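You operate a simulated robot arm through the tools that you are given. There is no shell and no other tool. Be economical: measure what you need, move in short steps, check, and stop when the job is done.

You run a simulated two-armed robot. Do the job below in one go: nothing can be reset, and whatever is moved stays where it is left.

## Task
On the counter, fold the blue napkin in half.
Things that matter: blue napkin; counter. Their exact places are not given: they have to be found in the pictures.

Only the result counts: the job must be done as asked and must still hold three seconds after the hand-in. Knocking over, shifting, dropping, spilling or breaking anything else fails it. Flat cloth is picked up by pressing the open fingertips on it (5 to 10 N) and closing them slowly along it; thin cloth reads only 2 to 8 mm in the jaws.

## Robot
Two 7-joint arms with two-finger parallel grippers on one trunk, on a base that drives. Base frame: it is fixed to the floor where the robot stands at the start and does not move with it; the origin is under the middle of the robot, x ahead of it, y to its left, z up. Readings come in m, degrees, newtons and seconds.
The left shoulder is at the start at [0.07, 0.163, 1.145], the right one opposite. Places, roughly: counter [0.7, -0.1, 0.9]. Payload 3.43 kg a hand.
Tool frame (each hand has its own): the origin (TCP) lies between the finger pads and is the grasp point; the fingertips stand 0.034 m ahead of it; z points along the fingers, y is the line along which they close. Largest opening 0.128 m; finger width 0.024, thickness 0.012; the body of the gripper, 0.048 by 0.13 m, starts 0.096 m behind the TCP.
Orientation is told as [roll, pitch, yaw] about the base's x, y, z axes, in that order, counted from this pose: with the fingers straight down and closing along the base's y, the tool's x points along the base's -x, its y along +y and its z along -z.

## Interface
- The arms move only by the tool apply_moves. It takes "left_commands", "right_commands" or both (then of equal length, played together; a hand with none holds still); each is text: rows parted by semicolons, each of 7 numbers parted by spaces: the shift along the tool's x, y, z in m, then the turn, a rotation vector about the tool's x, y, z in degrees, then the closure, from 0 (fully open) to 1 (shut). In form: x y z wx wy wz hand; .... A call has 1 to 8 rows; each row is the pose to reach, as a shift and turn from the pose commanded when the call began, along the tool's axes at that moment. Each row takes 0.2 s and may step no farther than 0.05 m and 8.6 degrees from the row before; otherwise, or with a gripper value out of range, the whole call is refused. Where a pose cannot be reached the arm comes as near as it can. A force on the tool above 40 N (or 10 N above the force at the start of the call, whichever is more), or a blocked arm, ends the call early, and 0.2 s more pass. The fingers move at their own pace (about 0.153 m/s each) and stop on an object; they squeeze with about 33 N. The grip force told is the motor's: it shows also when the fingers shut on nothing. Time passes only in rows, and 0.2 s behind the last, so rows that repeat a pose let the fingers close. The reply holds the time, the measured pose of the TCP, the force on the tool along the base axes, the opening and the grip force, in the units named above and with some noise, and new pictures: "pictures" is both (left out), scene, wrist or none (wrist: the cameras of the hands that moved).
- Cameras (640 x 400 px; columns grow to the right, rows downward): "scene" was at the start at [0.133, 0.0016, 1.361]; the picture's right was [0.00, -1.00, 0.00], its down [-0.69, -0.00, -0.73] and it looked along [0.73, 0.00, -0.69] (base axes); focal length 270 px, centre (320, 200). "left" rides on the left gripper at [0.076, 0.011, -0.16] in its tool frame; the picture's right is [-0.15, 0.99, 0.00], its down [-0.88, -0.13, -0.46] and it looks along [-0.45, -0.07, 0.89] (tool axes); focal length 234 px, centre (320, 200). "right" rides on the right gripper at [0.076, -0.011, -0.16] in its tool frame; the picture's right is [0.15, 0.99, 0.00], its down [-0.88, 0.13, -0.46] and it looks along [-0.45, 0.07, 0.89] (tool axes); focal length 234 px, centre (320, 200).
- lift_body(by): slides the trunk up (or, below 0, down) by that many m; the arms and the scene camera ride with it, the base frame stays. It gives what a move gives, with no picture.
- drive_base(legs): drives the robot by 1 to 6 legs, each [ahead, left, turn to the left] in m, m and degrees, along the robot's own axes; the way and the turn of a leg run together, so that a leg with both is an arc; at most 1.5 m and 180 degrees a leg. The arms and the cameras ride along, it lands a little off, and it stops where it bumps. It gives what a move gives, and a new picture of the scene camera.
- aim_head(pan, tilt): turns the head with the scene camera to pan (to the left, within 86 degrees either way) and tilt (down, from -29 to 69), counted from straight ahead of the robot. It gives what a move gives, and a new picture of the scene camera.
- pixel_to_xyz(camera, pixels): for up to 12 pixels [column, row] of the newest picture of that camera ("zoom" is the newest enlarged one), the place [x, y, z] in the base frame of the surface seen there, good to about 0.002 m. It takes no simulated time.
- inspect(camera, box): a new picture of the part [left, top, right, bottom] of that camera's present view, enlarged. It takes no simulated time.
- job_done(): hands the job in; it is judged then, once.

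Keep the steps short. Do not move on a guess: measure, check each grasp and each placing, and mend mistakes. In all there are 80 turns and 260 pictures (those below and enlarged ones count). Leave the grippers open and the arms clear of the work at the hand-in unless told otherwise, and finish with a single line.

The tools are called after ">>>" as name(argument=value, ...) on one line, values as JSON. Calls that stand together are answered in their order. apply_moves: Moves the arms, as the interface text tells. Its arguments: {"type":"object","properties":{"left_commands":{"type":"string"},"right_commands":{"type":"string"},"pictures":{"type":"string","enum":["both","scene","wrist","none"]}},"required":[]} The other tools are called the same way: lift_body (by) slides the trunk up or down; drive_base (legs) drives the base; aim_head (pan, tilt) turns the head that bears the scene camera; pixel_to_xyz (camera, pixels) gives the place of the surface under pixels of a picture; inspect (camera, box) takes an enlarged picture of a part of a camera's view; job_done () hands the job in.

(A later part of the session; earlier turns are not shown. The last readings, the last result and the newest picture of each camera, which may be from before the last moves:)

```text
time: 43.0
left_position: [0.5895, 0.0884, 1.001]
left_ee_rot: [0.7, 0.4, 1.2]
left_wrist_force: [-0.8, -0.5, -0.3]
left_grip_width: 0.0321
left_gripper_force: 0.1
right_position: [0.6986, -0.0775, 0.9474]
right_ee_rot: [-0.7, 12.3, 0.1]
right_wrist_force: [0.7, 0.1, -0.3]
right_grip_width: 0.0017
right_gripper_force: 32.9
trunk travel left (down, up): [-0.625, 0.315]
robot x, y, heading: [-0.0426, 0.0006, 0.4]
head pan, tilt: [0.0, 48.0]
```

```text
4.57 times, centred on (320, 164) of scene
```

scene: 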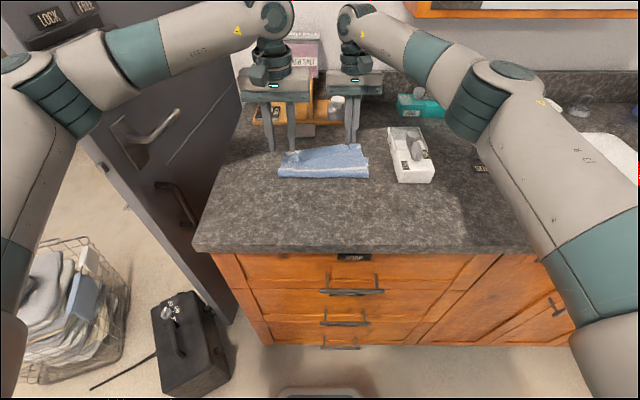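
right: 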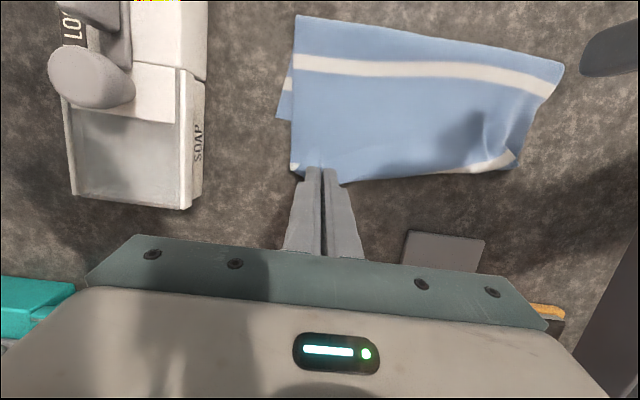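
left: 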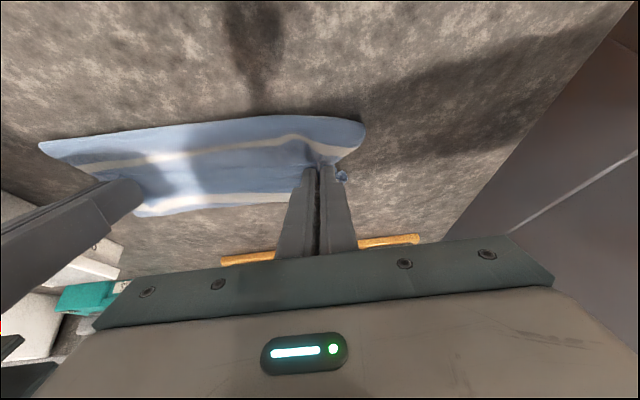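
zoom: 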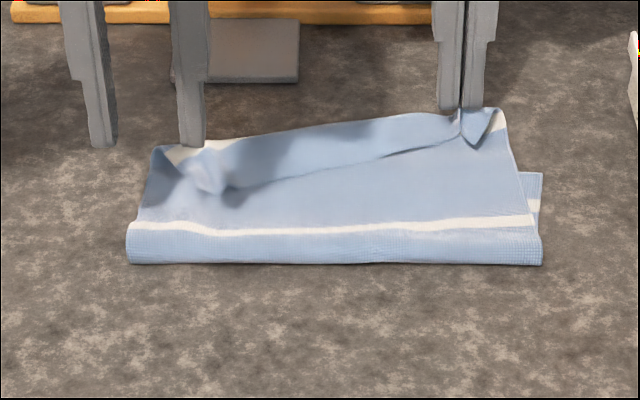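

The right side is now stretched out. Next the left side's lip. I measure its edge.

>>> inspect(camera="left", box=[140, 70, 420, 245])

>>> inspect(camera="scene", box=[265, 135, 345, 185])

```text
2.29 times, centred on (280, 158) of left
```

zoom: 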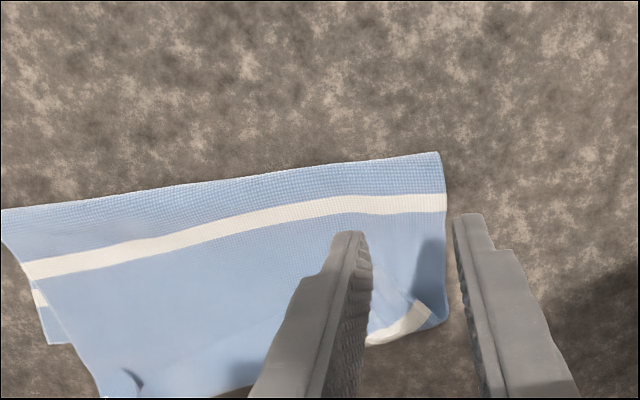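

```text
8.00 times, centred on (305, 160) of scene
```

zoom: 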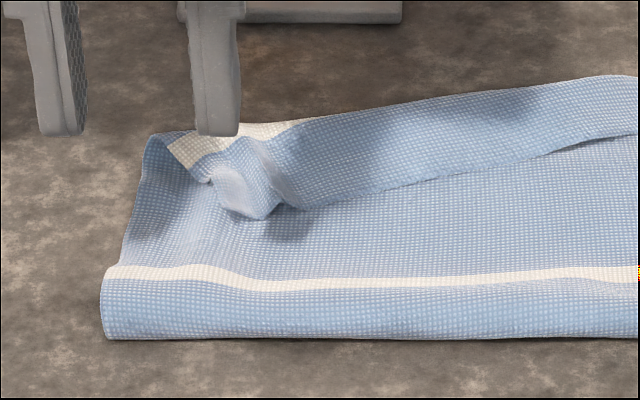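

>>> pixel_to_xyz(camera="zoom", pixels=[[262, 213], [240, 168], [212, 185], [235, 190], [275, 190], [300, 205], [230, 210], [270, 160], [180, 160], [290, 225], [190, 210]])

```text
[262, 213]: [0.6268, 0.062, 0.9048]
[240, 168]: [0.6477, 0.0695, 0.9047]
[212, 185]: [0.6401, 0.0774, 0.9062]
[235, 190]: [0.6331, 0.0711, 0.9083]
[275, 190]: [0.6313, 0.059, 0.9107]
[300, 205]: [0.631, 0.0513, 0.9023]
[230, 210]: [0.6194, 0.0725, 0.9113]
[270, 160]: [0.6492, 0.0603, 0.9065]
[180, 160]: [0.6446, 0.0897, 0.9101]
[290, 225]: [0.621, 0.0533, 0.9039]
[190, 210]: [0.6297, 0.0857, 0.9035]
```

The left lip edge arch is near (0.625, 0.066), up to 11 mm high. I move the left hand over it, vertical, lower to light contact, and close slowly.

>>> apply_moves(left_commands="-0.02 -0.012 0.005 0 0 0 0.75; -0.04 -0.0233 0.015 0 0 0 0.75; -0.04 -0.0233 0.045 0 0 0 0.75; -0.04 -0.0233 0.06 0 0 0 0.75; -0.04 -0.0233 0.064 0 0 0 0.75; -0.04 -0.0233 0.064 0 0 0 0.75", pictures="wrist")

>>> inspect(camera="left", box=[200, 90, 440, 240])

>>> inspect(camera="scene", box=[265, 135, 345, 185])

```text
time: 44.4
left_position: [0.6299, 0.0676, 0.9362]
left_ee_rot: [0.7, 0.4, 1.1]
left_wrist_force: [0.3, 0.1, 2.7]
left_grip_width: 0.0325
left_gripper_force: 0.2
right_position: [0.6991, -0.0772, 0.9468]
right_ee_rot: [-0.7, 12.4, 0.0]
right_wrist_force: [1.0, -0.6, -0.2]
right_grip_width: 0.0014
right_gripper_force: 32.9
trunk travel left (down, up): [-0.625, 0.315]
robot x, y, heading: [-0.0429, -0.0006, 0.4]
head pan, tilt: [0.0, 48.0]
```

left: 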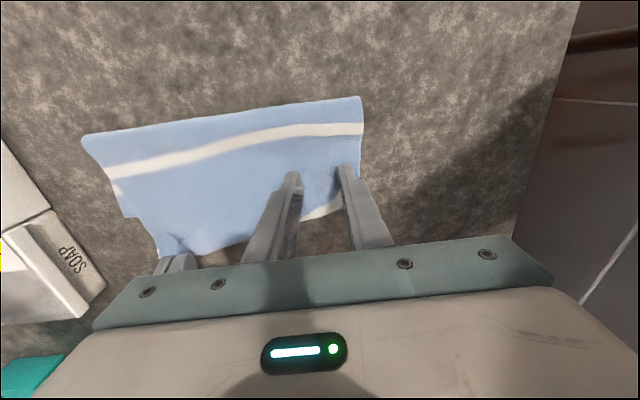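

```text
2.67 times, centred on (320, 165) of left
```

zoom: 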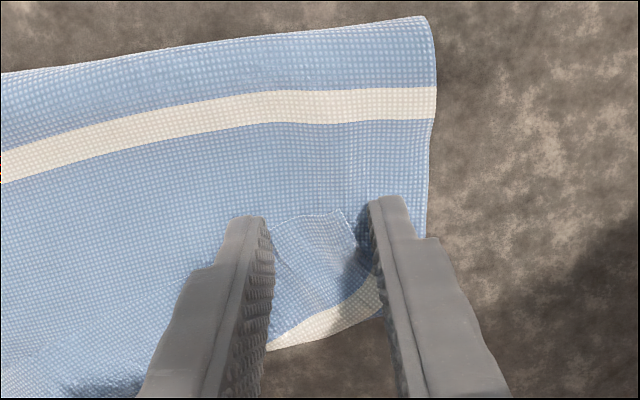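

```text
8.00 times, centred on (305, 160) of scene
```

zoom: 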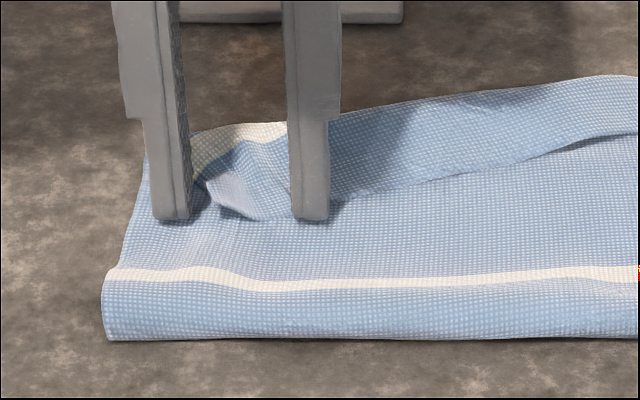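

The lip's corner lies right between the fingers. I raise 1 mm, close slowly, and lift 20 mm.

>>> apply_moves(left_commands="0 0 -0.0005 0 0 0 0.8; 0 0 -0.0005 0 0 0 0.84; 0 0 -0.0005 0 0 0 0.88; 0 0 -0.0005 0 0 0 0.92; 0 0 -0.0005 0 0 0 1; 0 0 -0.0005 0 0 0 1; 0 0 -0.01 0 0 0 1; 0 0 -0.02 0 0 0 1", pictures="wrist")

>>> inspect(camera="scene", box=[265, 120, 385, 195])

```text
time: 46.2
left_position: [0.6295, 0.0671, 0.9559]
left_ee_rot: [0.6, 0.3, 1.1]
left_wrist_force: [-1.3, 0.3, 0.5]
left_grip_width: 0.0018
left_gripper_force: 33.0
right_position: [0.699, -0.077, 0.9465]
right_ee_rot: [-0.7, 12.4, 0.1]
right_wrist_force: [-0.1, -0.7, -0.5]
right_grip_width: 0.0014
right_gripper_force: 32.9
trunk travel left (down, up): [-0.625, 0.315]
robot x, y, heading: [-0.0426, -0.0005, 0.5]
head pan, tilt: [0.0, 48.0]
```

left: 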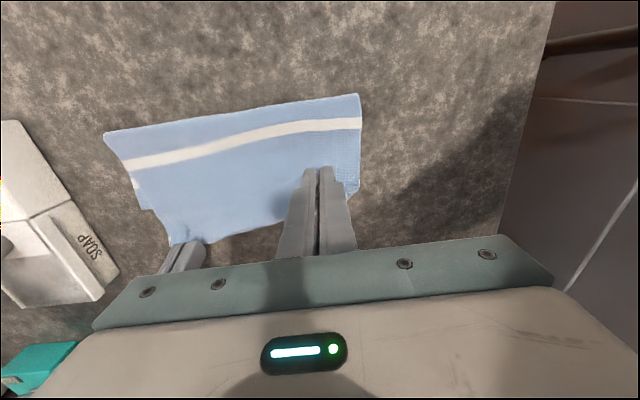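

```text
5.33 times, centred on (325, 158) of scene
```

zoom: 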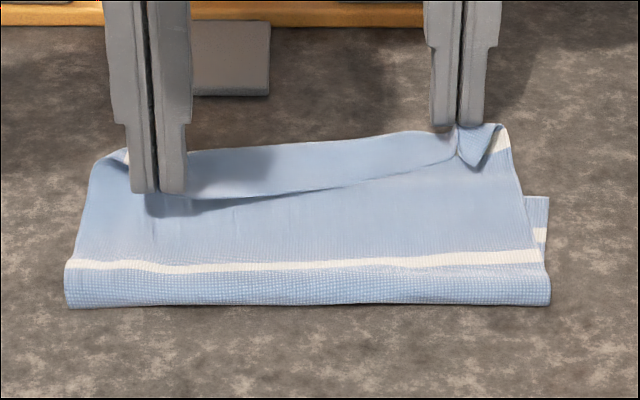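

The left corner is held and lifted. I carry it forward to x about 0.70, tilting 16 degrees, to match the right hand.

>>> apply_moves(left_commands="-0.015 0 -0.015 0 0 0 1; -0.033 0 -0.024 0 5 0 1; -0.048 0 -0.022 0 10 0 1; -0.06 0 -0.012 0 16 0 1; -0.068 0 0 0 16 0 1; -0.073 0 0.008 0 16 0 1; -0.073 0 0.01 0 16 0 1", pictures="both")

>>> inspect(camera="scene", box=[265, 120, 385, 195])

```text
time: 47.8
left_position: [0.702, 0.0687, 0.946]
left_ee_rot: [0.8, 16.3, 1.3]
left_wrist_force: [-0.1, 0.0, -0.8]
left_grip_width: 0.0015
left_gripper_force: 33.2
right_position: [0.699, -0.076, 0.9469]
right_ee_rot: [-0.7, 12.4, 0.1]
right_wrist_force: [-0.1, -0.5, 0.6]
right_grip_width: 0.0017
right_gripper_force: 32.6
trunk travel left (down, up): [-0.625, 0.315]
robot x, y, heading: [-0.0416, -0.0002, 0.4]
head pan, tilt: [0.0, 48.0]
```

scene: 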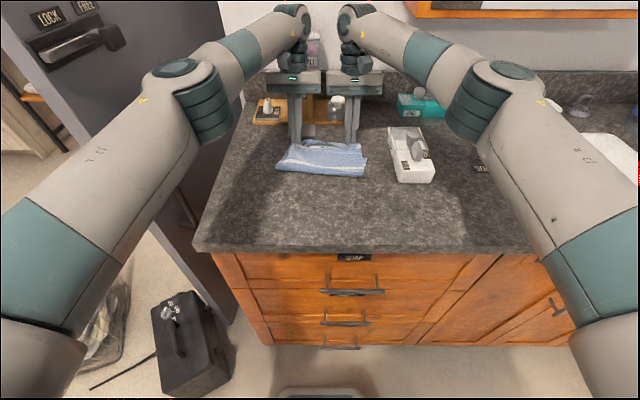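
left: 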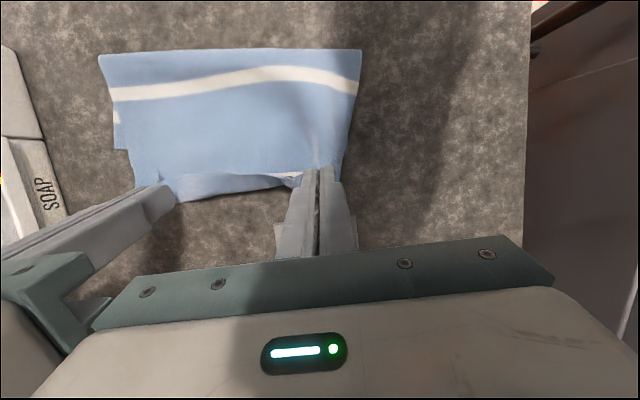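

```text
5.33 times, centred on (325, 158) of scene
```

zoom: 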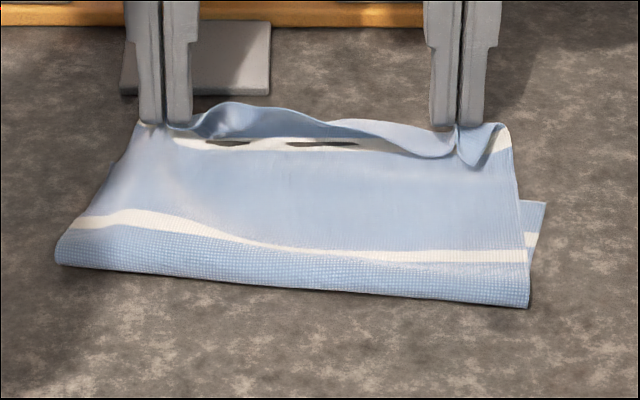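

The flap is now nearly straight, and only the middle of the edge stands up between the hands. I pull both hands 10 mm further forward and apart by 6 mm each to draw the edge straight, then look before releasing.

>>> apply_moves(left_commands="-0.004 0.003 0 0 0 0 1; -0.008 0.006 0 0 0 0 1; -0.011 0.008 0.002 0 0 0 1; -0.011 0.008 0.002 0 0 0 1", right_commands="-0.004 -0.003 0 0 0 0 1; -0.008 -0.006 0 0 0 0 1; -0.011 -0.008 0.002 0 0 0 1; -0.011 -0.008 0.002 0 0 0 1", pictures="wrist")

>>> inspect(camera="scene", box=[265, 120, 385, 195])

```text
time: 48.8
left_position: [0.7111, 0.078, 0.9402]
left_ee_rot: [0.8, 16.3, 1.4]
left_wrist_force: [-0.1, 0.6, 0.1]
left_grip_width: 0.0019
left_gripper_force: 33.2
right_position: [0.709, -0.084, 0.9428]
right_ee_rot: [-0.6, 12.3, 0.2]
right_wrist_force: [0.2, 0.4, -0.5]
right_grip_width: 0.0015
right_gripper_force: 33.2
trunk travel left (down, up): [-0.625, 0.315]
robot x, y, heading: [-0.041, 0.0024, 0.5]
head pan, tilt: [0.0, 48.0]
```

right: 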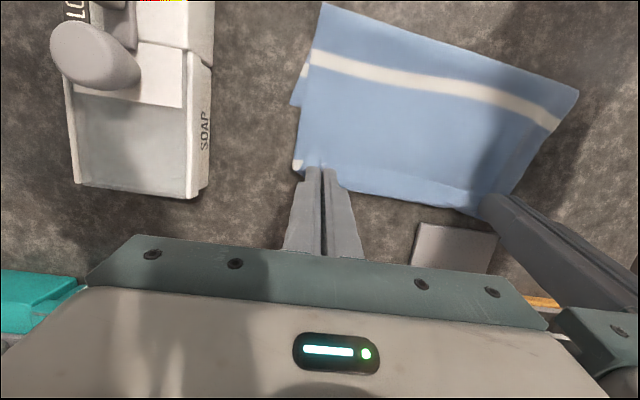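
left: 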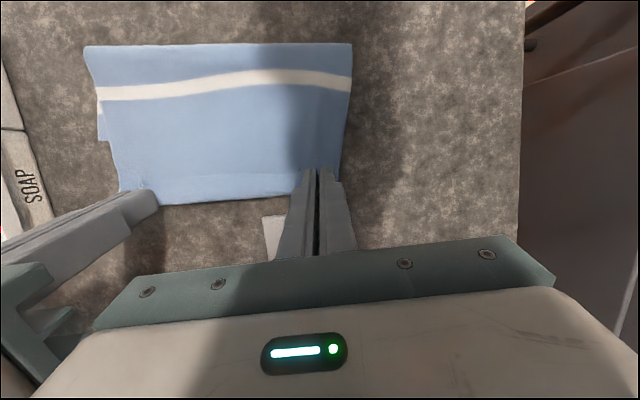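

```text
5.33 times, centred on (325, 158) of scene
```

zoom: 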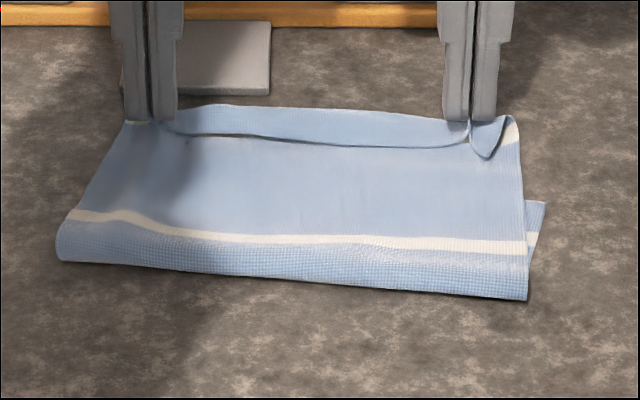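

The lip is down to about 2 cm. I lower slightly, open, and back straight out along the fingers.

>>> apply_moves(left_commands="0 0 0 0 0 0 0.9; 0 0 0 0 0 0 0.72; 0 0 0 0 0 0 0.72; 0 0 -0.02 0 0 0 0.72; 0.005 0.005 -0.06 0 -6 0 0.72; 0.025 0.005 -0.10 0 -14 0 0.72; 0.025 0.005 -0.10 0 -16 0 0.72", right_commands="0 0 0 0 0 0 0.9; 0 0 0 0 0 0 0.72; 0 0 0 0 0 0 0.72; 0 0 -0.02 0 0 0 0.72; 0.005 -0.005 -0.06 0 -6 0 0.72; 0.025 -0.005 -0.10 0 -12 0 0.72; 0.025 -0.005 -0.10 0 -12 0 0.72", pictures="wrist")

>>> inspect(camera="scene", box=[265, 120, 385, 195])

```text
time: 50.4
left_position: [0.7185, 0.0812, 1.0424]
left_ee_rot: [0.7, 0.4, 1.1]
left_wrist_force: [0.9, -0.5, 0.4]
left_grip_width: 0.036
left_gripper_force: 0.1
left hand out of reach, approached as far as the arm can: row 4
right_position: [0.7067, -0.0901, 1.0436]
right_ee_rot: [-0.7, 0.5, 0.3]
right_wrist_force: [0.1, 0.1, 0.7]
right_grip_width: 0.0361
right_gripper_force: 0.1
trunk travel left (down, up): [-0.625, 0.315]
robot x, y, heading: [-0.0417, -0.0012, 0.5]
head pan, tilt: [0.0, 48.0]
```

right: 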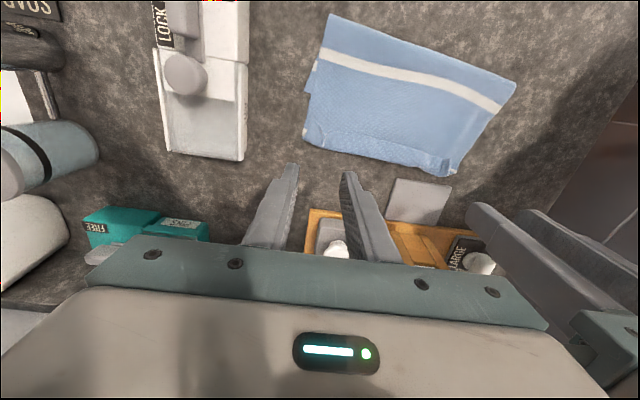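
left: 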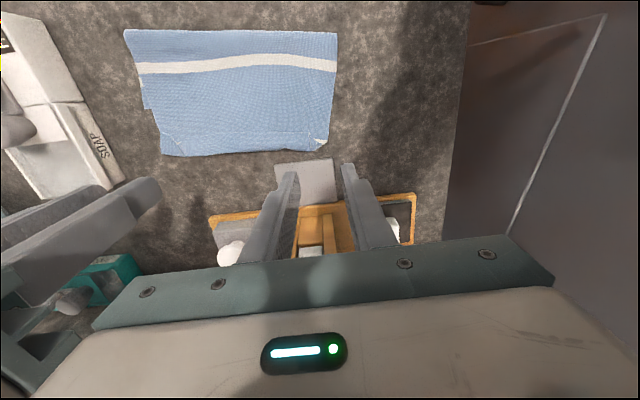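

```text
5.33 times, centred on (325, 158) of scene
```

zoom: 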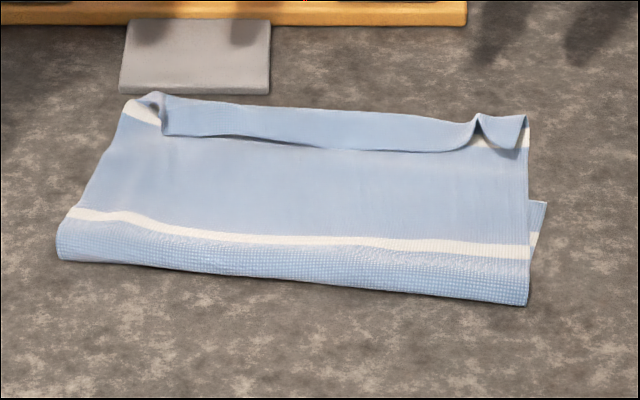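

About 2 cm of lip is left, curled back along the edge. The same method with a smaller bite should finish it. I measure the lip's edge and its two end arches.

>>> pixel_to_xyz(camera="zoom", pixels=[[60, 258], [290, 285], [527, 303], [125, 103], [300, 108], [525, 118], [163, 133], [250, 143], [350, 150], [470, 147], [515, 156], [480, 120]])

>>> inspect(camera="scene", box=[340, 130, 380, 155])

>>> inspect(camera="scene", box=[280, 130, 320, 155])

```text
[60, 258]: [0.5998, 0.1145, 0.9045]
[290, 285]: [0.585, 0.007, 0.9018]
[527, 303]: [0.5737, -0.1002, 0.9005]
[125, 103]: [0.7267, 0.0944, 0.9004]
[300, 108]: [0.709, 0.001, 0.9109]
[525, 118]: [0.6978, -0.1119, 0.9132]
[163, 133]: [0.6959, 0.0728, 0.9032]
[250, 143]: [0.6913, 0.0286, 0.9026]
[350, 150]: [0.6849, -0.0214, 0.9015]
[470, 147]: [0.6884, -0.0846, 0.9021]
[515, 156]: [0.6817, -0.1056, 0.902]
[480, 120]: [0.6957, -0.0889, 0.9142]
```

```text
16.00 times, centred on (360, 142) of scene
```

zoom: 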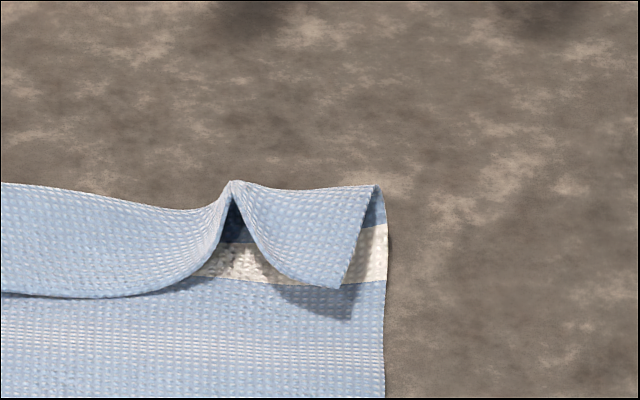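

```text
16.00 times, centred on (300, 142) of scene
```

zoom: 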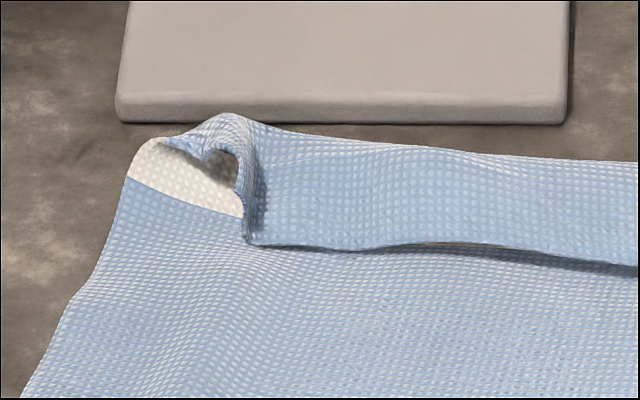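

The right arch stands open at y = -0.089, about 14 mm high. The left end of the lip is curled up near y = 0.075. I bring both hands down there with a small bite, right at x 0.687 and left at x 0.695, to light contact.

>>> apply_moves(left_commands="0.012 -0.0148 0.02 0 0 0 0.75; 0.0238 -0.0148 0.05 0 0 0 0.75; 0.0238 -0.0148 0.08 0 0 0 0.75; 0.0238 -0.0148 0.097 0 0 0 0.75; 0.0238 -0.0148 0.103 0 0 0 0.75; 0.0238 -0.0148 0.104 0 0 0 0.75", right_commands="0.01 0.0011 0.02 0 0 0 0.75; 0.0197 0.0011 0.05 0 0 0 0.75; 0.0197 0.0011 0.08 0 0 0 0.75; 0.0197 0.0011 0.097 0 0 0 0.75; 0.0197 0.0011 0.103 0 0 0 0.75; 0.0197 0.0011 0.1045 0 0 0 0.75", pictures="none")

>>> inspect(camera="scene", box=[330, 120, 390, 158])

>>> inspect(camera="scene", box=[270, 120, 330, 158])

```text
time: 51.8
left_position: [0.692, 0.0668, 0.939]
left_ee_rot: [0.7, 0.3, 1.1]
left_wrist_force: [0.2, -0.2, -0.6]
left_grip_width: 0.0318
left_gripper_force: 0.0
right_position: [0.6871, -0.0881, 0.9417]
right_ee_rot: [-0.6, 0.3, 0.3]
right_wrist_force: [-0.5, 0.0, -0.4]
right_grip_width: 0.0321
right_gripper_force: 0.1
trunk travel left (down, up): [-0.625, 0.315]
robot x, y, heading: [-0.043, 0.0021, 0.4]
head pan, tilt: [0.0, 48.0]
```

```text
10.53 times, centred on (360, 139) of scene
```

zoom: 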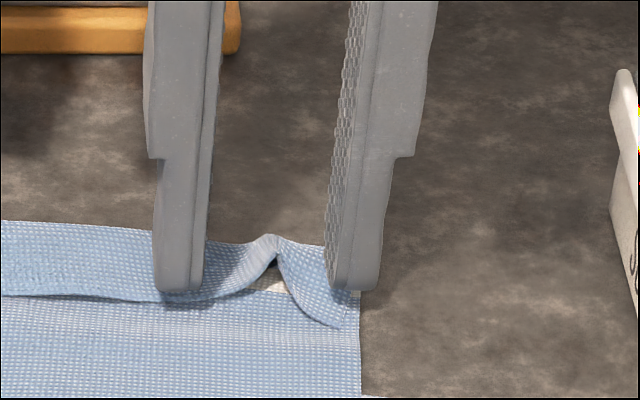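

```text
10.53 times, centred on (300, 139) of scene
```

zoom: 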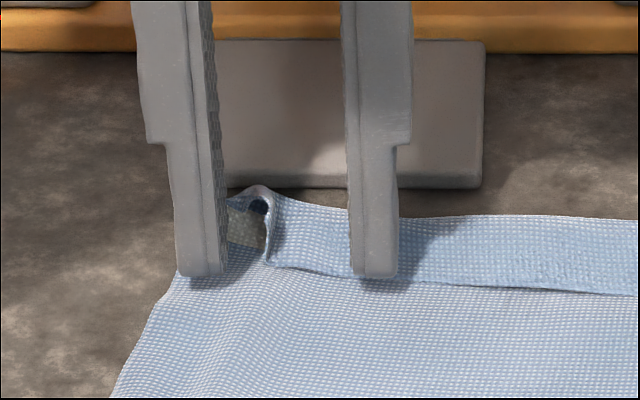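

Both lip ends sit between the fingers. I close slowly and lift 15 mm.

>>> apply_moves(left_commands="0 0 0.001 0 0 0 0.8; 0 0 0.001 0 0 0 0.85; 0 0 0.001 0 0 0 0.9; 0 0 0.001 0 0 0 0.95; 0 0 0.001 0 0 0 1; 0 0 0.001 0 0 0 1; 0 0 -0.007 0 0 0 1; 0 0 -0.015 0 0 0 1", right_commands="0 0 0.001 0 0 0 0.8; 0 0 0.001 0 0 0 0.85; 0 0 0.001 0 0 0 0.9; 0 0 0.001 0 0 0 0.95; 0 0 0.001 0 0 0 1; 0 0 0.001 0 0 0 1; 0 0 -0.007 0 0 0 1; 0 0 -0.015 0 0 0 1", pictures="none")

>>> inspect(camera="scene", box=[265, 115, 385, 190])

```text
time: 53.6
left_position: [0.6927, 0.0664, 0.9552]
left_ee_rot: [0.7, 0.2, 1.1]
left_wrist_force: [0.4, 0.0, 0.5]
left_grip_width: 0.0016
left_gripper_force: 32.9
right_position: [0.6861, -0.0881, 0.9552]
right_ee_rot: [-0.7, 0.4, 0.4]
right_wrist_force: [-0.9, 0.0, -0.5]
right_grip_width: 0.0015
right_gripper_force: 33.4
trunk travel left (down, up): [-0.625, 0.315]
robot x, y, heading: [-0.0385, -0.002, 0.3]
head pan, tilt: [0.0, 48.0]
```

```text
5.33 times, centred on (325, 152) of scene
```

zoom: 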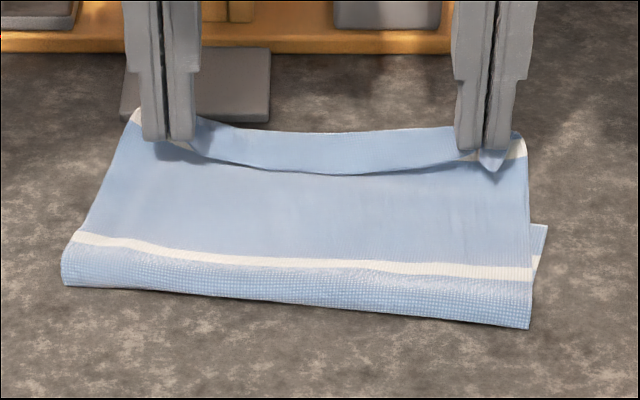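

Both hold only the lip edge. I swing the flap back toward me, high, to restore the fold line as before.

>>> apply_moves(left_commands="0.02 0 -0.02 0 0 0 1; 0.05 0 -0.04 0 0 0 1; 0.085 0 -0.055 0 0 0 1; 0.12 0 -0.06 0 0 0 1; 0.15 0 -0.06 0 0 0 1; 0.165 0 -0.06 0 0 0 1; 0.165 0 -0.06 0 0 0 1", right_commands="0.02 0 -0.02 0 0 0 1; 0.05 0 -0.04 0 0 0 1; 0.085 0 -0.055 0 0 0 1; 0.12 0 -0.06 0 0 0 1; 0.15 0 -0.06 0 0 0 1; 0.165 0 -0.06 0 0 0 1; 0.165 0 -0.06 0 0 0 1", pictures="wrist")

>>> inspect(camera="scene", box=[255, 105, 395, 192])

```text
time: 55.2
left_position: [0.5279, 0.062, 1.0155]
left_ee_rot: [0.7, 0.3, 1.1]
left_wrist_force: [0.7, 0.6, 0.0]
left_grip_width: 0.0018
left_gripper_force: 33.3
right_position: [0.5218, -0.0878, 1.0164]
right_ee_rot: [-0.7, 0.4, 0.3]
right_wrist_force: [-0.1, 0.5, 0.4]
right_grip_width: 0.0017
right_gripper_force: 33.3
trunk travel left (down, up): [-0.625, 0.315]
robot x, y, heading: [-0.0382, 0.003, 0.3]
head pan, tilt: [0.0, 48.0]
```

right: 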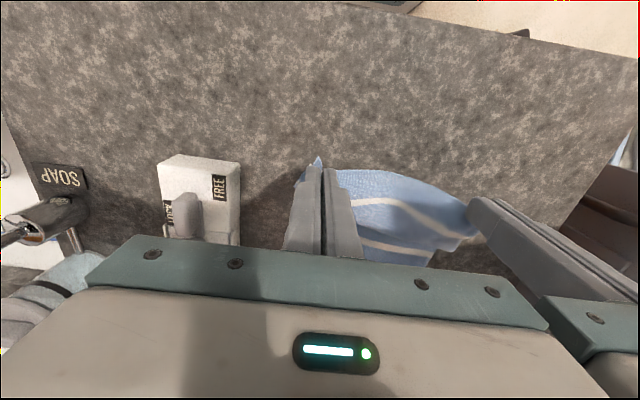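
left: 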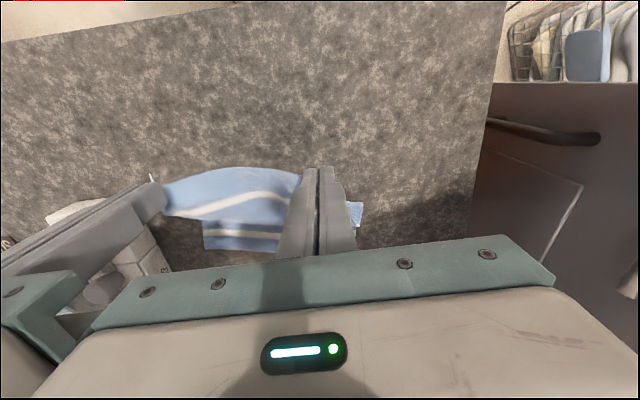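

```text
4.57 times, centred on (325, 148) of scene
```

zoom: 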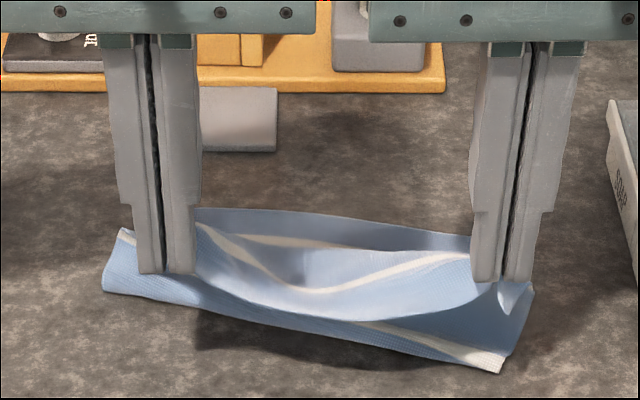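

>>> pixel_to_xyz(camera="zoom", pixels=[[106, 288], [250, 325], [400, 352], [498, 370], [124, 232], [230, 212], [330, 218], [430, 234]])

>>> pixel_to_xyz(camera="left", pixels=[[206, 246], [275, 248], [360, 205], [355, 225]])

>>> pixel_to_xyz(camera="right", pixels=[[425, 263], [370, 256]])

```text
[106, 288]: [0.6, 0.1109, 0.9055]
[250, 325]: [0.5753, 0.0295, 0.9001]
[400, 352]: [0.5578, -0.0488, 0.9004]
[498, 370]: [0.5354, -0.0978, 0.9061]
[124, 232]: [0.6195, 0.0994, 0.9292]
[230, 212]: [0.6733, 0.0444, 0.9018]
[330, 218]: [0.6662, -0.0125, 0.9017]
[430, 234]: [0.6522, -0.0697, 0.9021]
```

```text
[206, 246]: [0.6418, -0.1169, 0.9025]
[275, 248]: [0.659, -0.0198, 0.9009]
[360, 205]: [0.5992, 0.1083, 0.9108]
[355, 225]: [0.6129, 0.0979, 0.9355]
```

```text
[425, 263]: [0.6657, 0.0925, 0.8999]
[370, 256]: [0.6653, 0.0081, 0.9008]
```

The fold is skewed. The right end at 0.535 is good, but the left end is at 0.60 and should be about 0.55. I move the left hand further back and a bit lower to roll that end back.

>>> apply_moves(left_commands="0.015 0.003 0 0 0 0 1; 0.03 0.006 0.005 0 0 0 1; 0.045 0.008 0.012 0 0 0 1; 0.06 0.008 0.018 0 0 0 1; 0.06 0.008 0.018 0 0 0 1", right_commands="0.005 0 0 0 0 0 1; 0.01 0 0 0 0 0 1; 0.015 0 0 0 0 0 1; 0.02 0 0 0 0 0 1; 0.02 0 0 0 0 0 1", pictures="none")

>>> inspect(camera="scene", box=[255, 105, 395, 192])

```text
time: 56.4
left_position: [0.4671, 0.0693, 0.9978]
left_ee_rot: [0.6, 0.2, 1.2]
left_wrist_force: [-0.1, -0.1, -1.0]
left_grip_width: 0.0017
left_gripper_force: 32.8
right_position: [0.5021, -0.0894, 1.0165]
right_ee_rot: [-0.7, 0.3, 0.3]
right_wrist_force: [0.2, 0.6, -0.2]
right_grip_width: 0.0015
right_gripper_force: 32.4
trunk travel left (down, up): [-0.625, 0.315]
robot x, y, heading: [-0.0427, -0.0004, 0.4]
head pan, tilt: [0.0, 48.0]
```

```text
4.57 times, centred on (325, 148) of scene
```

zoom: 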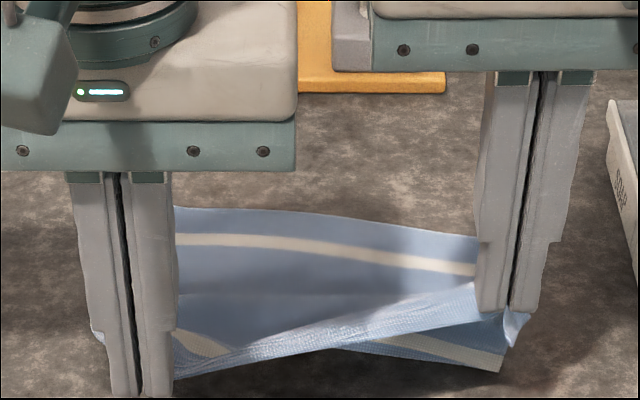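

Repairing the curl this way keeps fighting the jaw orientation. A cleaner way is to lay the napkin flat again, then fold the far edge toward me. In that direction my hands can rotate much further and lay the edge without a curl. I bring the left hand slightly forward, then drive back 80 mm to carry the near edge back.

>>> apply_moves(left_commands="-0.01 0 0 0 0 0 1; -0.02 0 0 0 0 0 1; -0.03 0 0 0 0 0 1", right_commands="0.003 0 0.006 0 0 0 1; 0.006 0 0.012 0 0 0 1; 0.006 0 0.018 0 0 0 1", pictures="none")

>>> drive_base(legs=[[-0.08, 0, 0]])

>>> inspect(camera="scene", box=[255, 85, 395, 172])

```text
time: 57.2
left_position: [0.4974, 0.0703, 0.9974]
left_ee_rot: [0.8, 0.4, 1.1]
left_wrist_force: [0.8, -0.3, 0.9]
left_grip_width: 0.0016
left_gripper_force: 32.9
right_position: [0.4954, -0.0888, 0.9989]
right_ee_rot: [-0.8, 0.5, 0.3]
right_wrist_force: [-0.7, -0.4, -0.1]
right_grip_width: 0.0015
right_gripper_force: 33.2
trunk travel left (down, up): [-0.625, 0.315]
robot x, y, heading: [-0.0446, -0.0032, 0.6]
head pan, tilt: [0.0, 48.0]
```

```text
time: 58.3
left_position: [0.4177, 0.0689, 0.9989]
left_ee_rot: [0.7, 0.3, 1.1]
left_wrist_force: [-0.8, 0.1, -0.2]
left_grip_width: 0.0015
left_gripper_force: 32.8
right_position: [0.4156, -0.0891, 0.9997]
right_ee_rot: [-0.7, 0.2, 0.3]
right_wrist_force: [-0.6, 0.0, 0.4]
right_grip_width: 0.0016
right_gripper_force: 33.2
trunk travel left (down, up): [-0.625, 0.315]
robot x, y, heading: [-0.1228, 0.0033, 0.7]
head pan, tilt: [0.0, 48.0]
```

scene: 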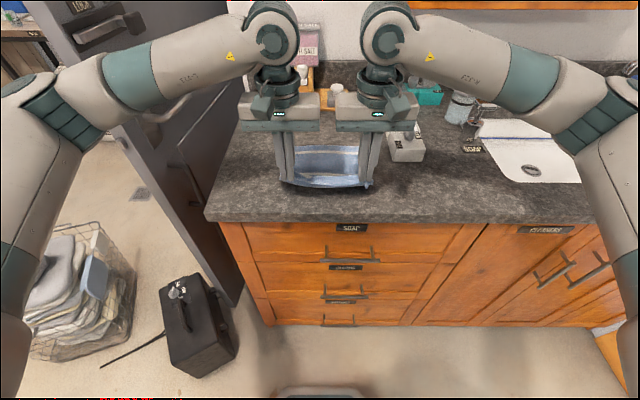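

```text
4.57 times, centred on (325, 128) of scene
```

zoom: 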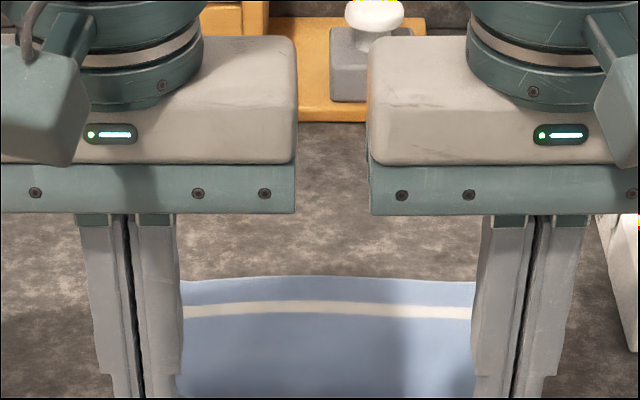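

The napkin is laid open again. I lower both hands 60 mm, open them, and lift away.

>>> apply_moves(left_commands="0 0 0.025 0 0 0 1; 0 0.002 0.045 0 0 0 1; 0.004 0.004 0.058 0 0 0 1; 0.004 0.004 0.06 0 0 0 1; 0.004 0.004 0.06 0 0 0 0.9; 0.004 0.004 0.06 0 0 0 0.75; 0.004 0.004 0.045 0 0 0 0.75; 0.004 0.004 0 0 0 0 0.75", right_commands="0 0 0.025 0 0 0 1; 0.003 0 0.045 0 0 0 1; 0.008 0 0.058 0 0 0 1; 0.008 0 0.06 0 0 0 1; 0.008 0 0.06 0 0 0 0.9; 0.008 0 0.06 0 0 0 0.75; 0.008 0 0.045 0 0 0 0.75; 0.008 0 0 0 0 0 0.75", pictures="wrist")

```text
time: 60.1
left_position: [0.4125, 0.0759, 0.9984]
left_ee_rot: [0.7, 0.3, 1.1]
left_wrist_force: [1.1, 0.4, -0.6]
left_grip_width: 0.0318
left_gripper_force: 0.0
right_position: [0.4084, -0.0906, 1.0001]
right_ee_rot: [-0.6, 0.3, 0.3]
right_wrist_force: [0.4, 0.2, 0.3]
right_grip_width: 0.0319
right_gripper_force: 0.0
trunk travel left (down, up): [-0.625, 0.315]
robot x, y, heading: [-0.1164, -0.0019, 0.3]
head pan, tilt: [0.0, 48.0]
```

right: 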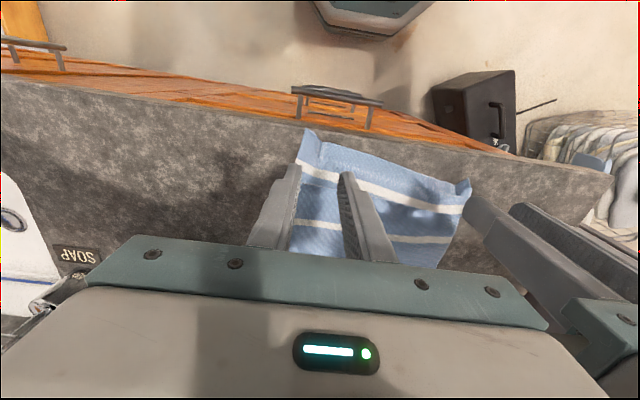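
left: 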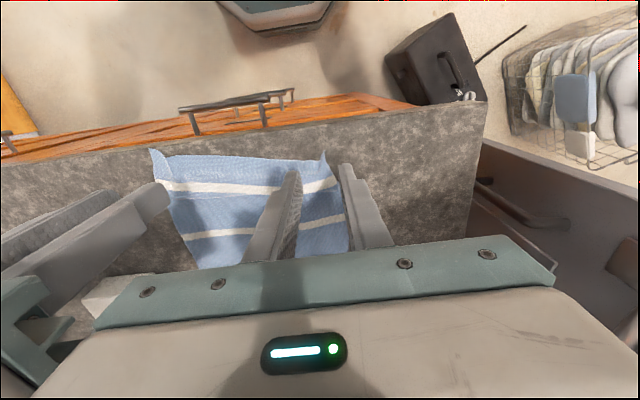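

The napkin is flat again. I raise the hands and move them over the far half, then drive ahead 70 mm and measure all the corners.

>>> apply_moves(left_commands="0 0.002 -0.03 0 0 0 0.75; -0.02 0.004 -0.05 0 0 0 0.75; -0.06 0.004 -0.05 0 0 0 0.75; -0.1 0.004 -0.05 0 0 0 0.75; -0.13 0.004 -0.05 0 0 0 0.75; -0.15 0.004 -0.05 0 0 0 0.75", right_commands="0 0 -0.03 0 0 0 0.75; -0.02 0 -0.05 0 0 0 0.75; -0.06 0 -0.05 0 0 0 0.75; -0.1 0 -0.05 0 0 0 0.75; -0.13 0 -0.05 0 0 0 0.75; -0.15 0 -0.05 0 0 0 0.75", pictures="none")

>>> drive_base(legs=[[0.07, 0, 0]])

>>> inspect(camera="scene", box=[235, 115, 395, 215])

```text
time: 61.5
left_position: [0.5654, 0.079, 1.0468]
left_ee_rot: [0.8, 0.3, 1.2]
left_wrist_force: [0.6, 0.6, 0.3]
left_grip_width: 0.0321
left_gripper_force: 0.2
right_position: [0.5601, -0.0882, 1.049]
right_ee_rot: [-0.7, 0.3, 0.3]
right_wrist_force: [-0.6, -0.6, 0.2]
right_grip_width: 0.032
right_gripper_force: 0.0
trunk travel left (down, up): [-0.625, 0.315]
robot x, y, heading: [-0.1177, 0.0002, 0.4]
head pan, tilt: [0.0, 48.0]
```

```text
time: 62.5
left_position: [0.6328, 0.0803, 1.0474]
left_ee_rot: [0.6, 0.3, 1.2]
left_wrist_force: [0.4, -0.1, -0.5]
left_grip_width: 0.0321
left_gripper_force: 0.0
right_position: [0.6276, -0.0871, 1.0487]
right_ee_rot: [-0.8, 0.4, 0.2]
right_wrist_force: [-0.4, 0.3, -0.6]
right_grip_width: 0.0322
right_gripper_force: 0.0
trunk travel left (down, up): [-0.625, 0.315]
robot x, y, heading: [-0.0511, -0.004, 0.2]
head pan, tilt: [0.0, 48.0]
```

scene: 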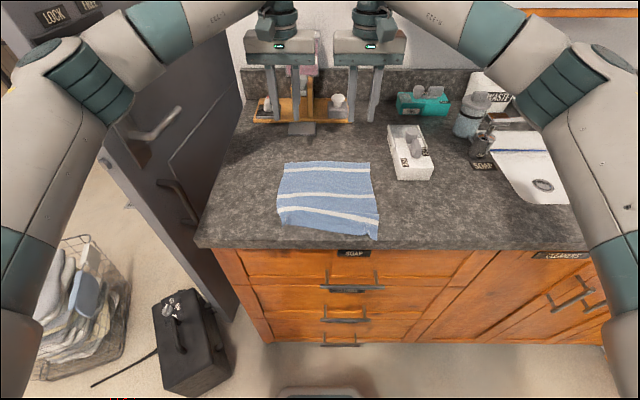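

```text
4.00 times, centred on (315, 165) of scene
```

zoom: 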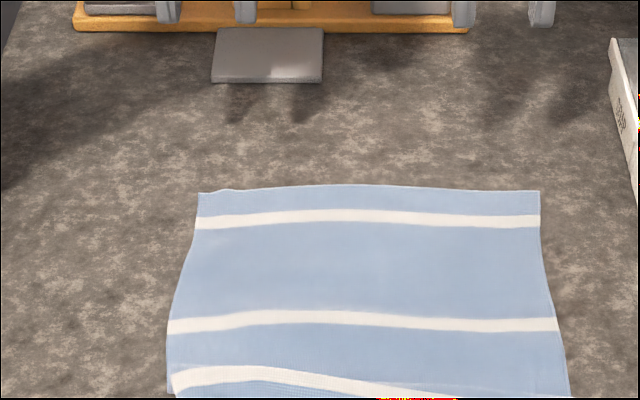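

>>> inspect(camera="scene", box=[255, 150, 399, 240])

>>> pixel_to_xyz(camera="scene", pixels=[[286, 163], [328, 162], [369, 163], [278, 196], [375, 198], [279, 213], [284, 220], [320, 232], [376, 239], [373, 214], [330, 195], [350, 238]])

```text
4.44 times, centred on (327, 195) of scene
```

zoom: 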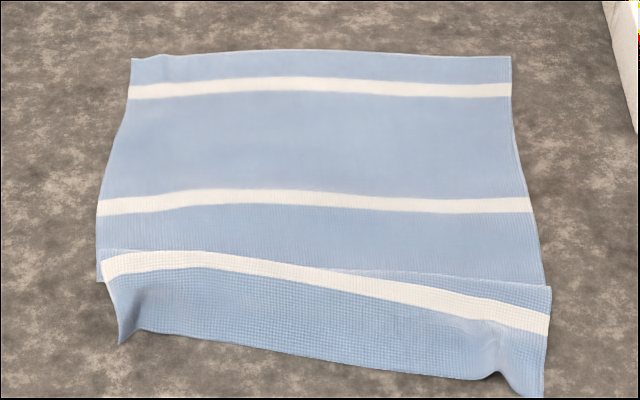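

```text
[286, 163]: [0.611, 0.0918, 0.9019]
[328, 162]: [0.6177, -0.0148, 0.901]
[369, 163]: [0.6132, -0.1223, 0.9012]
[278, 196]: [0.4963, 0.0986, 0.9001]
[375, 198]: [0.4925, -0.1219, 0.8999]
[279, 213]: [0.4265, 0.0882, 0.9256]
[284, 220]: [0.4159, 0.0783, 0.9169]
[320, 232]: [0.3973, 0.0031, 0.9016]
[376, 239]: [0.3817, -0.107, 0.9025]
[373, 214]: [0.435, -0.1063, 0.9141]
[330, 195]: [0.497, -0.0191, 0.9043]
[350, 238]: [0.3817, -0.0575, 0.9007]
```

The napkin lies from x 0.39 to 0.614, with about 2 cm of slack in a small bump near my side and the far edge straight at x about 0.612. I tilt both hands 20 degrees, fingertips toward me, and go to the far corners: left (0.607, 0.068), right (0.609, -0.098). I stop just above the cloth.

>>> apply_moves(left_commands="0.008 -0.004 0.02 0 7 0 0.75; 0.017 -0.008 0.045 0 14 0 0.75; 0.0263 -0.0118 0.07 0 20 0 0.75; 0.0263 -0.0118 0.09 0 20 0 0.75; 0.0263 -0.0118 0.1 0 20 0 0.75; 0.0263 -0.0118 0.1 0 20 0 0.75", right_commands="0.006 -0.004 0.02 0 7 0 0.75; 0.012 -0.008 0.045 0 14 0 0.75; 0.0186 -0.0109 0.07 0 20 0 0.75; 0.0186 -0.0109 0.09 0 20 0 0.75; 0.0186 -0.0109 0.101 0 20 0 0.75; 0.0186 -0.0109 0.101 0 20 0 0.75", pictures="none")

>>> inspect(camera="scene", box=[265, 130, 393, 210])

```text
time: 63.9
left_position: [0.606, 0.0703, 0.9471]
left_ee_rot: [0.6, 20.2, 1.4]
left_wrist_force: [0.0, -0.2, 0.3]
left_grip_width: 0.0319
left_gripper_force: 0.0
right_position: [0.6088, -0.0995, 0.9478]
right_ee_rot: [-0.7, 20.4, 0.1]
right_wrist_force: [-0.1, -0.1, 0.0]
right_grip_width: 0.032
right_gripper_force: 0.0
trunk travel left (down, up): [-0.625, 0.315]
robot x, y, heading: [-0.0532, 0.0024, 0.4]
head pan, tilt: [0.0, 48.0]
```

```text
5.00 times, centred on (329, 170) of scene
```

zoom: 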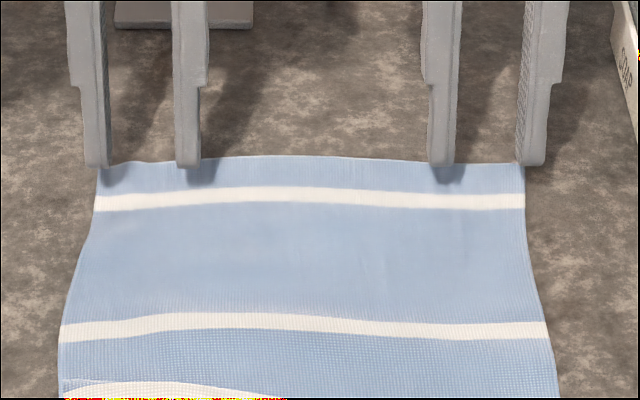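

The outer fingers are right at the side edges, so I shift each hand 6 mm inward and press down.

>>> apply_moves(left_commands="0 -0.006 0 0 0 0 0.75; -0.002 -0.006 0.006 0 0 0 0.75; -0.0041 -0.006 0.0113 0 0 0 0.75; -0.0044 -0.006 0.0122 0 0 0 0.75; -0.0044 -0.006 0.0122 0 0 0 0.75", right_commands="0 0.007 0 0 0 0 0.75; -0.002 0.007 0.006 0 0 0 0.75; -0.0041 0.007 0.0113 0 0 0 0.75; -0.0044 0.007 0.0122 0 0 0 0.75; -0.0044 0.007 0.0122 0 0 0 0.75", pictures="none")

>>> inspect(camera="scene", box=[265, 130, 393, 210])

```text
time: 65.1
left_position: [0.6054, 0.0636, 0.9371]
left_ee_rot: [0.8, 20.1, 1.4]
left_wrist_force: [3.8, -0.3, 17.8]
left_grip_width: 0.0318
left_gripper_force: 0.1
right_position: [0.6065, -0.0934, 0.9384]
right_ee_rot: [-0.8, 20.2, 0.2]
right_wrist_force: [2.0, 0.4, 9.9]
right_grip_width: 0.032
right_gripper_force: 0.1
trunk travel left (down, up): [-0.625, 0.315]
robot x, y, heading: [-0.0563, -0.0038, 0.3]
head pan, tilt: [0.0, 48.0]
```

```text
5.00 times, centred on (329, 170) of scene
```

zoom: 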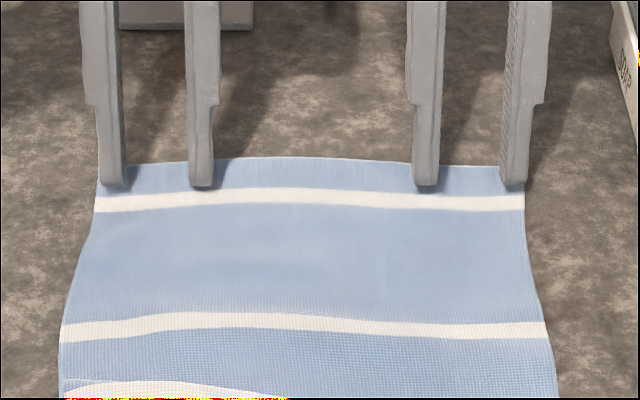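

Contact forces are 18 N and 10 N. I ease the left hand up 1 mm and close both slowly, drawing slightly inward.

>>> apply_moves(left_commands="0.0003 0 -0.0009 0 0 0 0.79; 0.0003 -0.001 -0.0009 0 0 0 0.83; 0.0003 -0.002 -0.0009 0 0 0 0.87; 0.0003 -0.003 -0.0009 0 0 0 0.91; 0.0003 -0.003 -0.0009 0 0 0 0.96; 0.0003 -0.003 -0.0009 0 0 0 1; 0.0003 -0.003 -0.0009 0 0 0 1", right_commands="0 0 0 0 0 0 0.79; 0 0.001 0 0 0 0 0.83; 0 0.002 0 0 0 0 0.87; 0 0.003 0 0 0 0 0.91; 0 0.003 0 0 0 0 0.96; 0 0.003 0 0 0 0 1; 0 0.003 0 0 0 0 1", pictures="none")

>>> inspect(camera="scene", box=[265, 130, 393, 210])

```text
time: 66.7
left_position: [0.6044, 0.0596, 0.9363]
left_ee_rot: [0.7, 20.1, 1.2]
left_wrist_force: [0.6, -18.6, 13.3]
left_grip_width: 0.0019
left_gripper_force: 32.9
right_position: [0.6056, -0.0885, 0.9377]
right_ee_rot: [-0.6, 20.2, 0.2]
right_wrist_force: [-0.7, 14.6, 14.0]
right_grip_width: 0.0018
right_gripper_force: 32.8
trunk travel left (down, up): [-0.625, 0.315]
robot x, y, heading: [-0.0508, 0.0045, 0.1]
head pan, tilt: [0.0, 48.0]
```

```text
5.00 times, centred on (329, 170) of scene
```

zoom: 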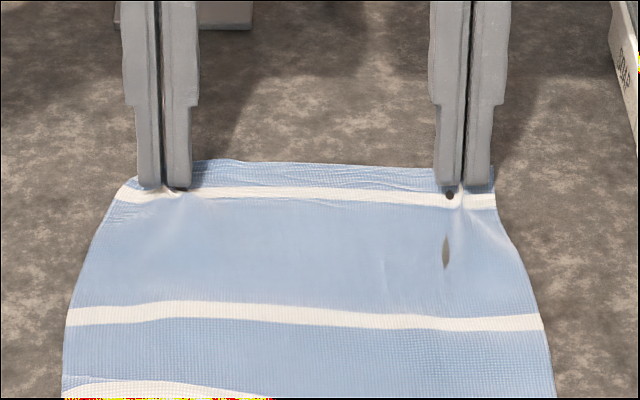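

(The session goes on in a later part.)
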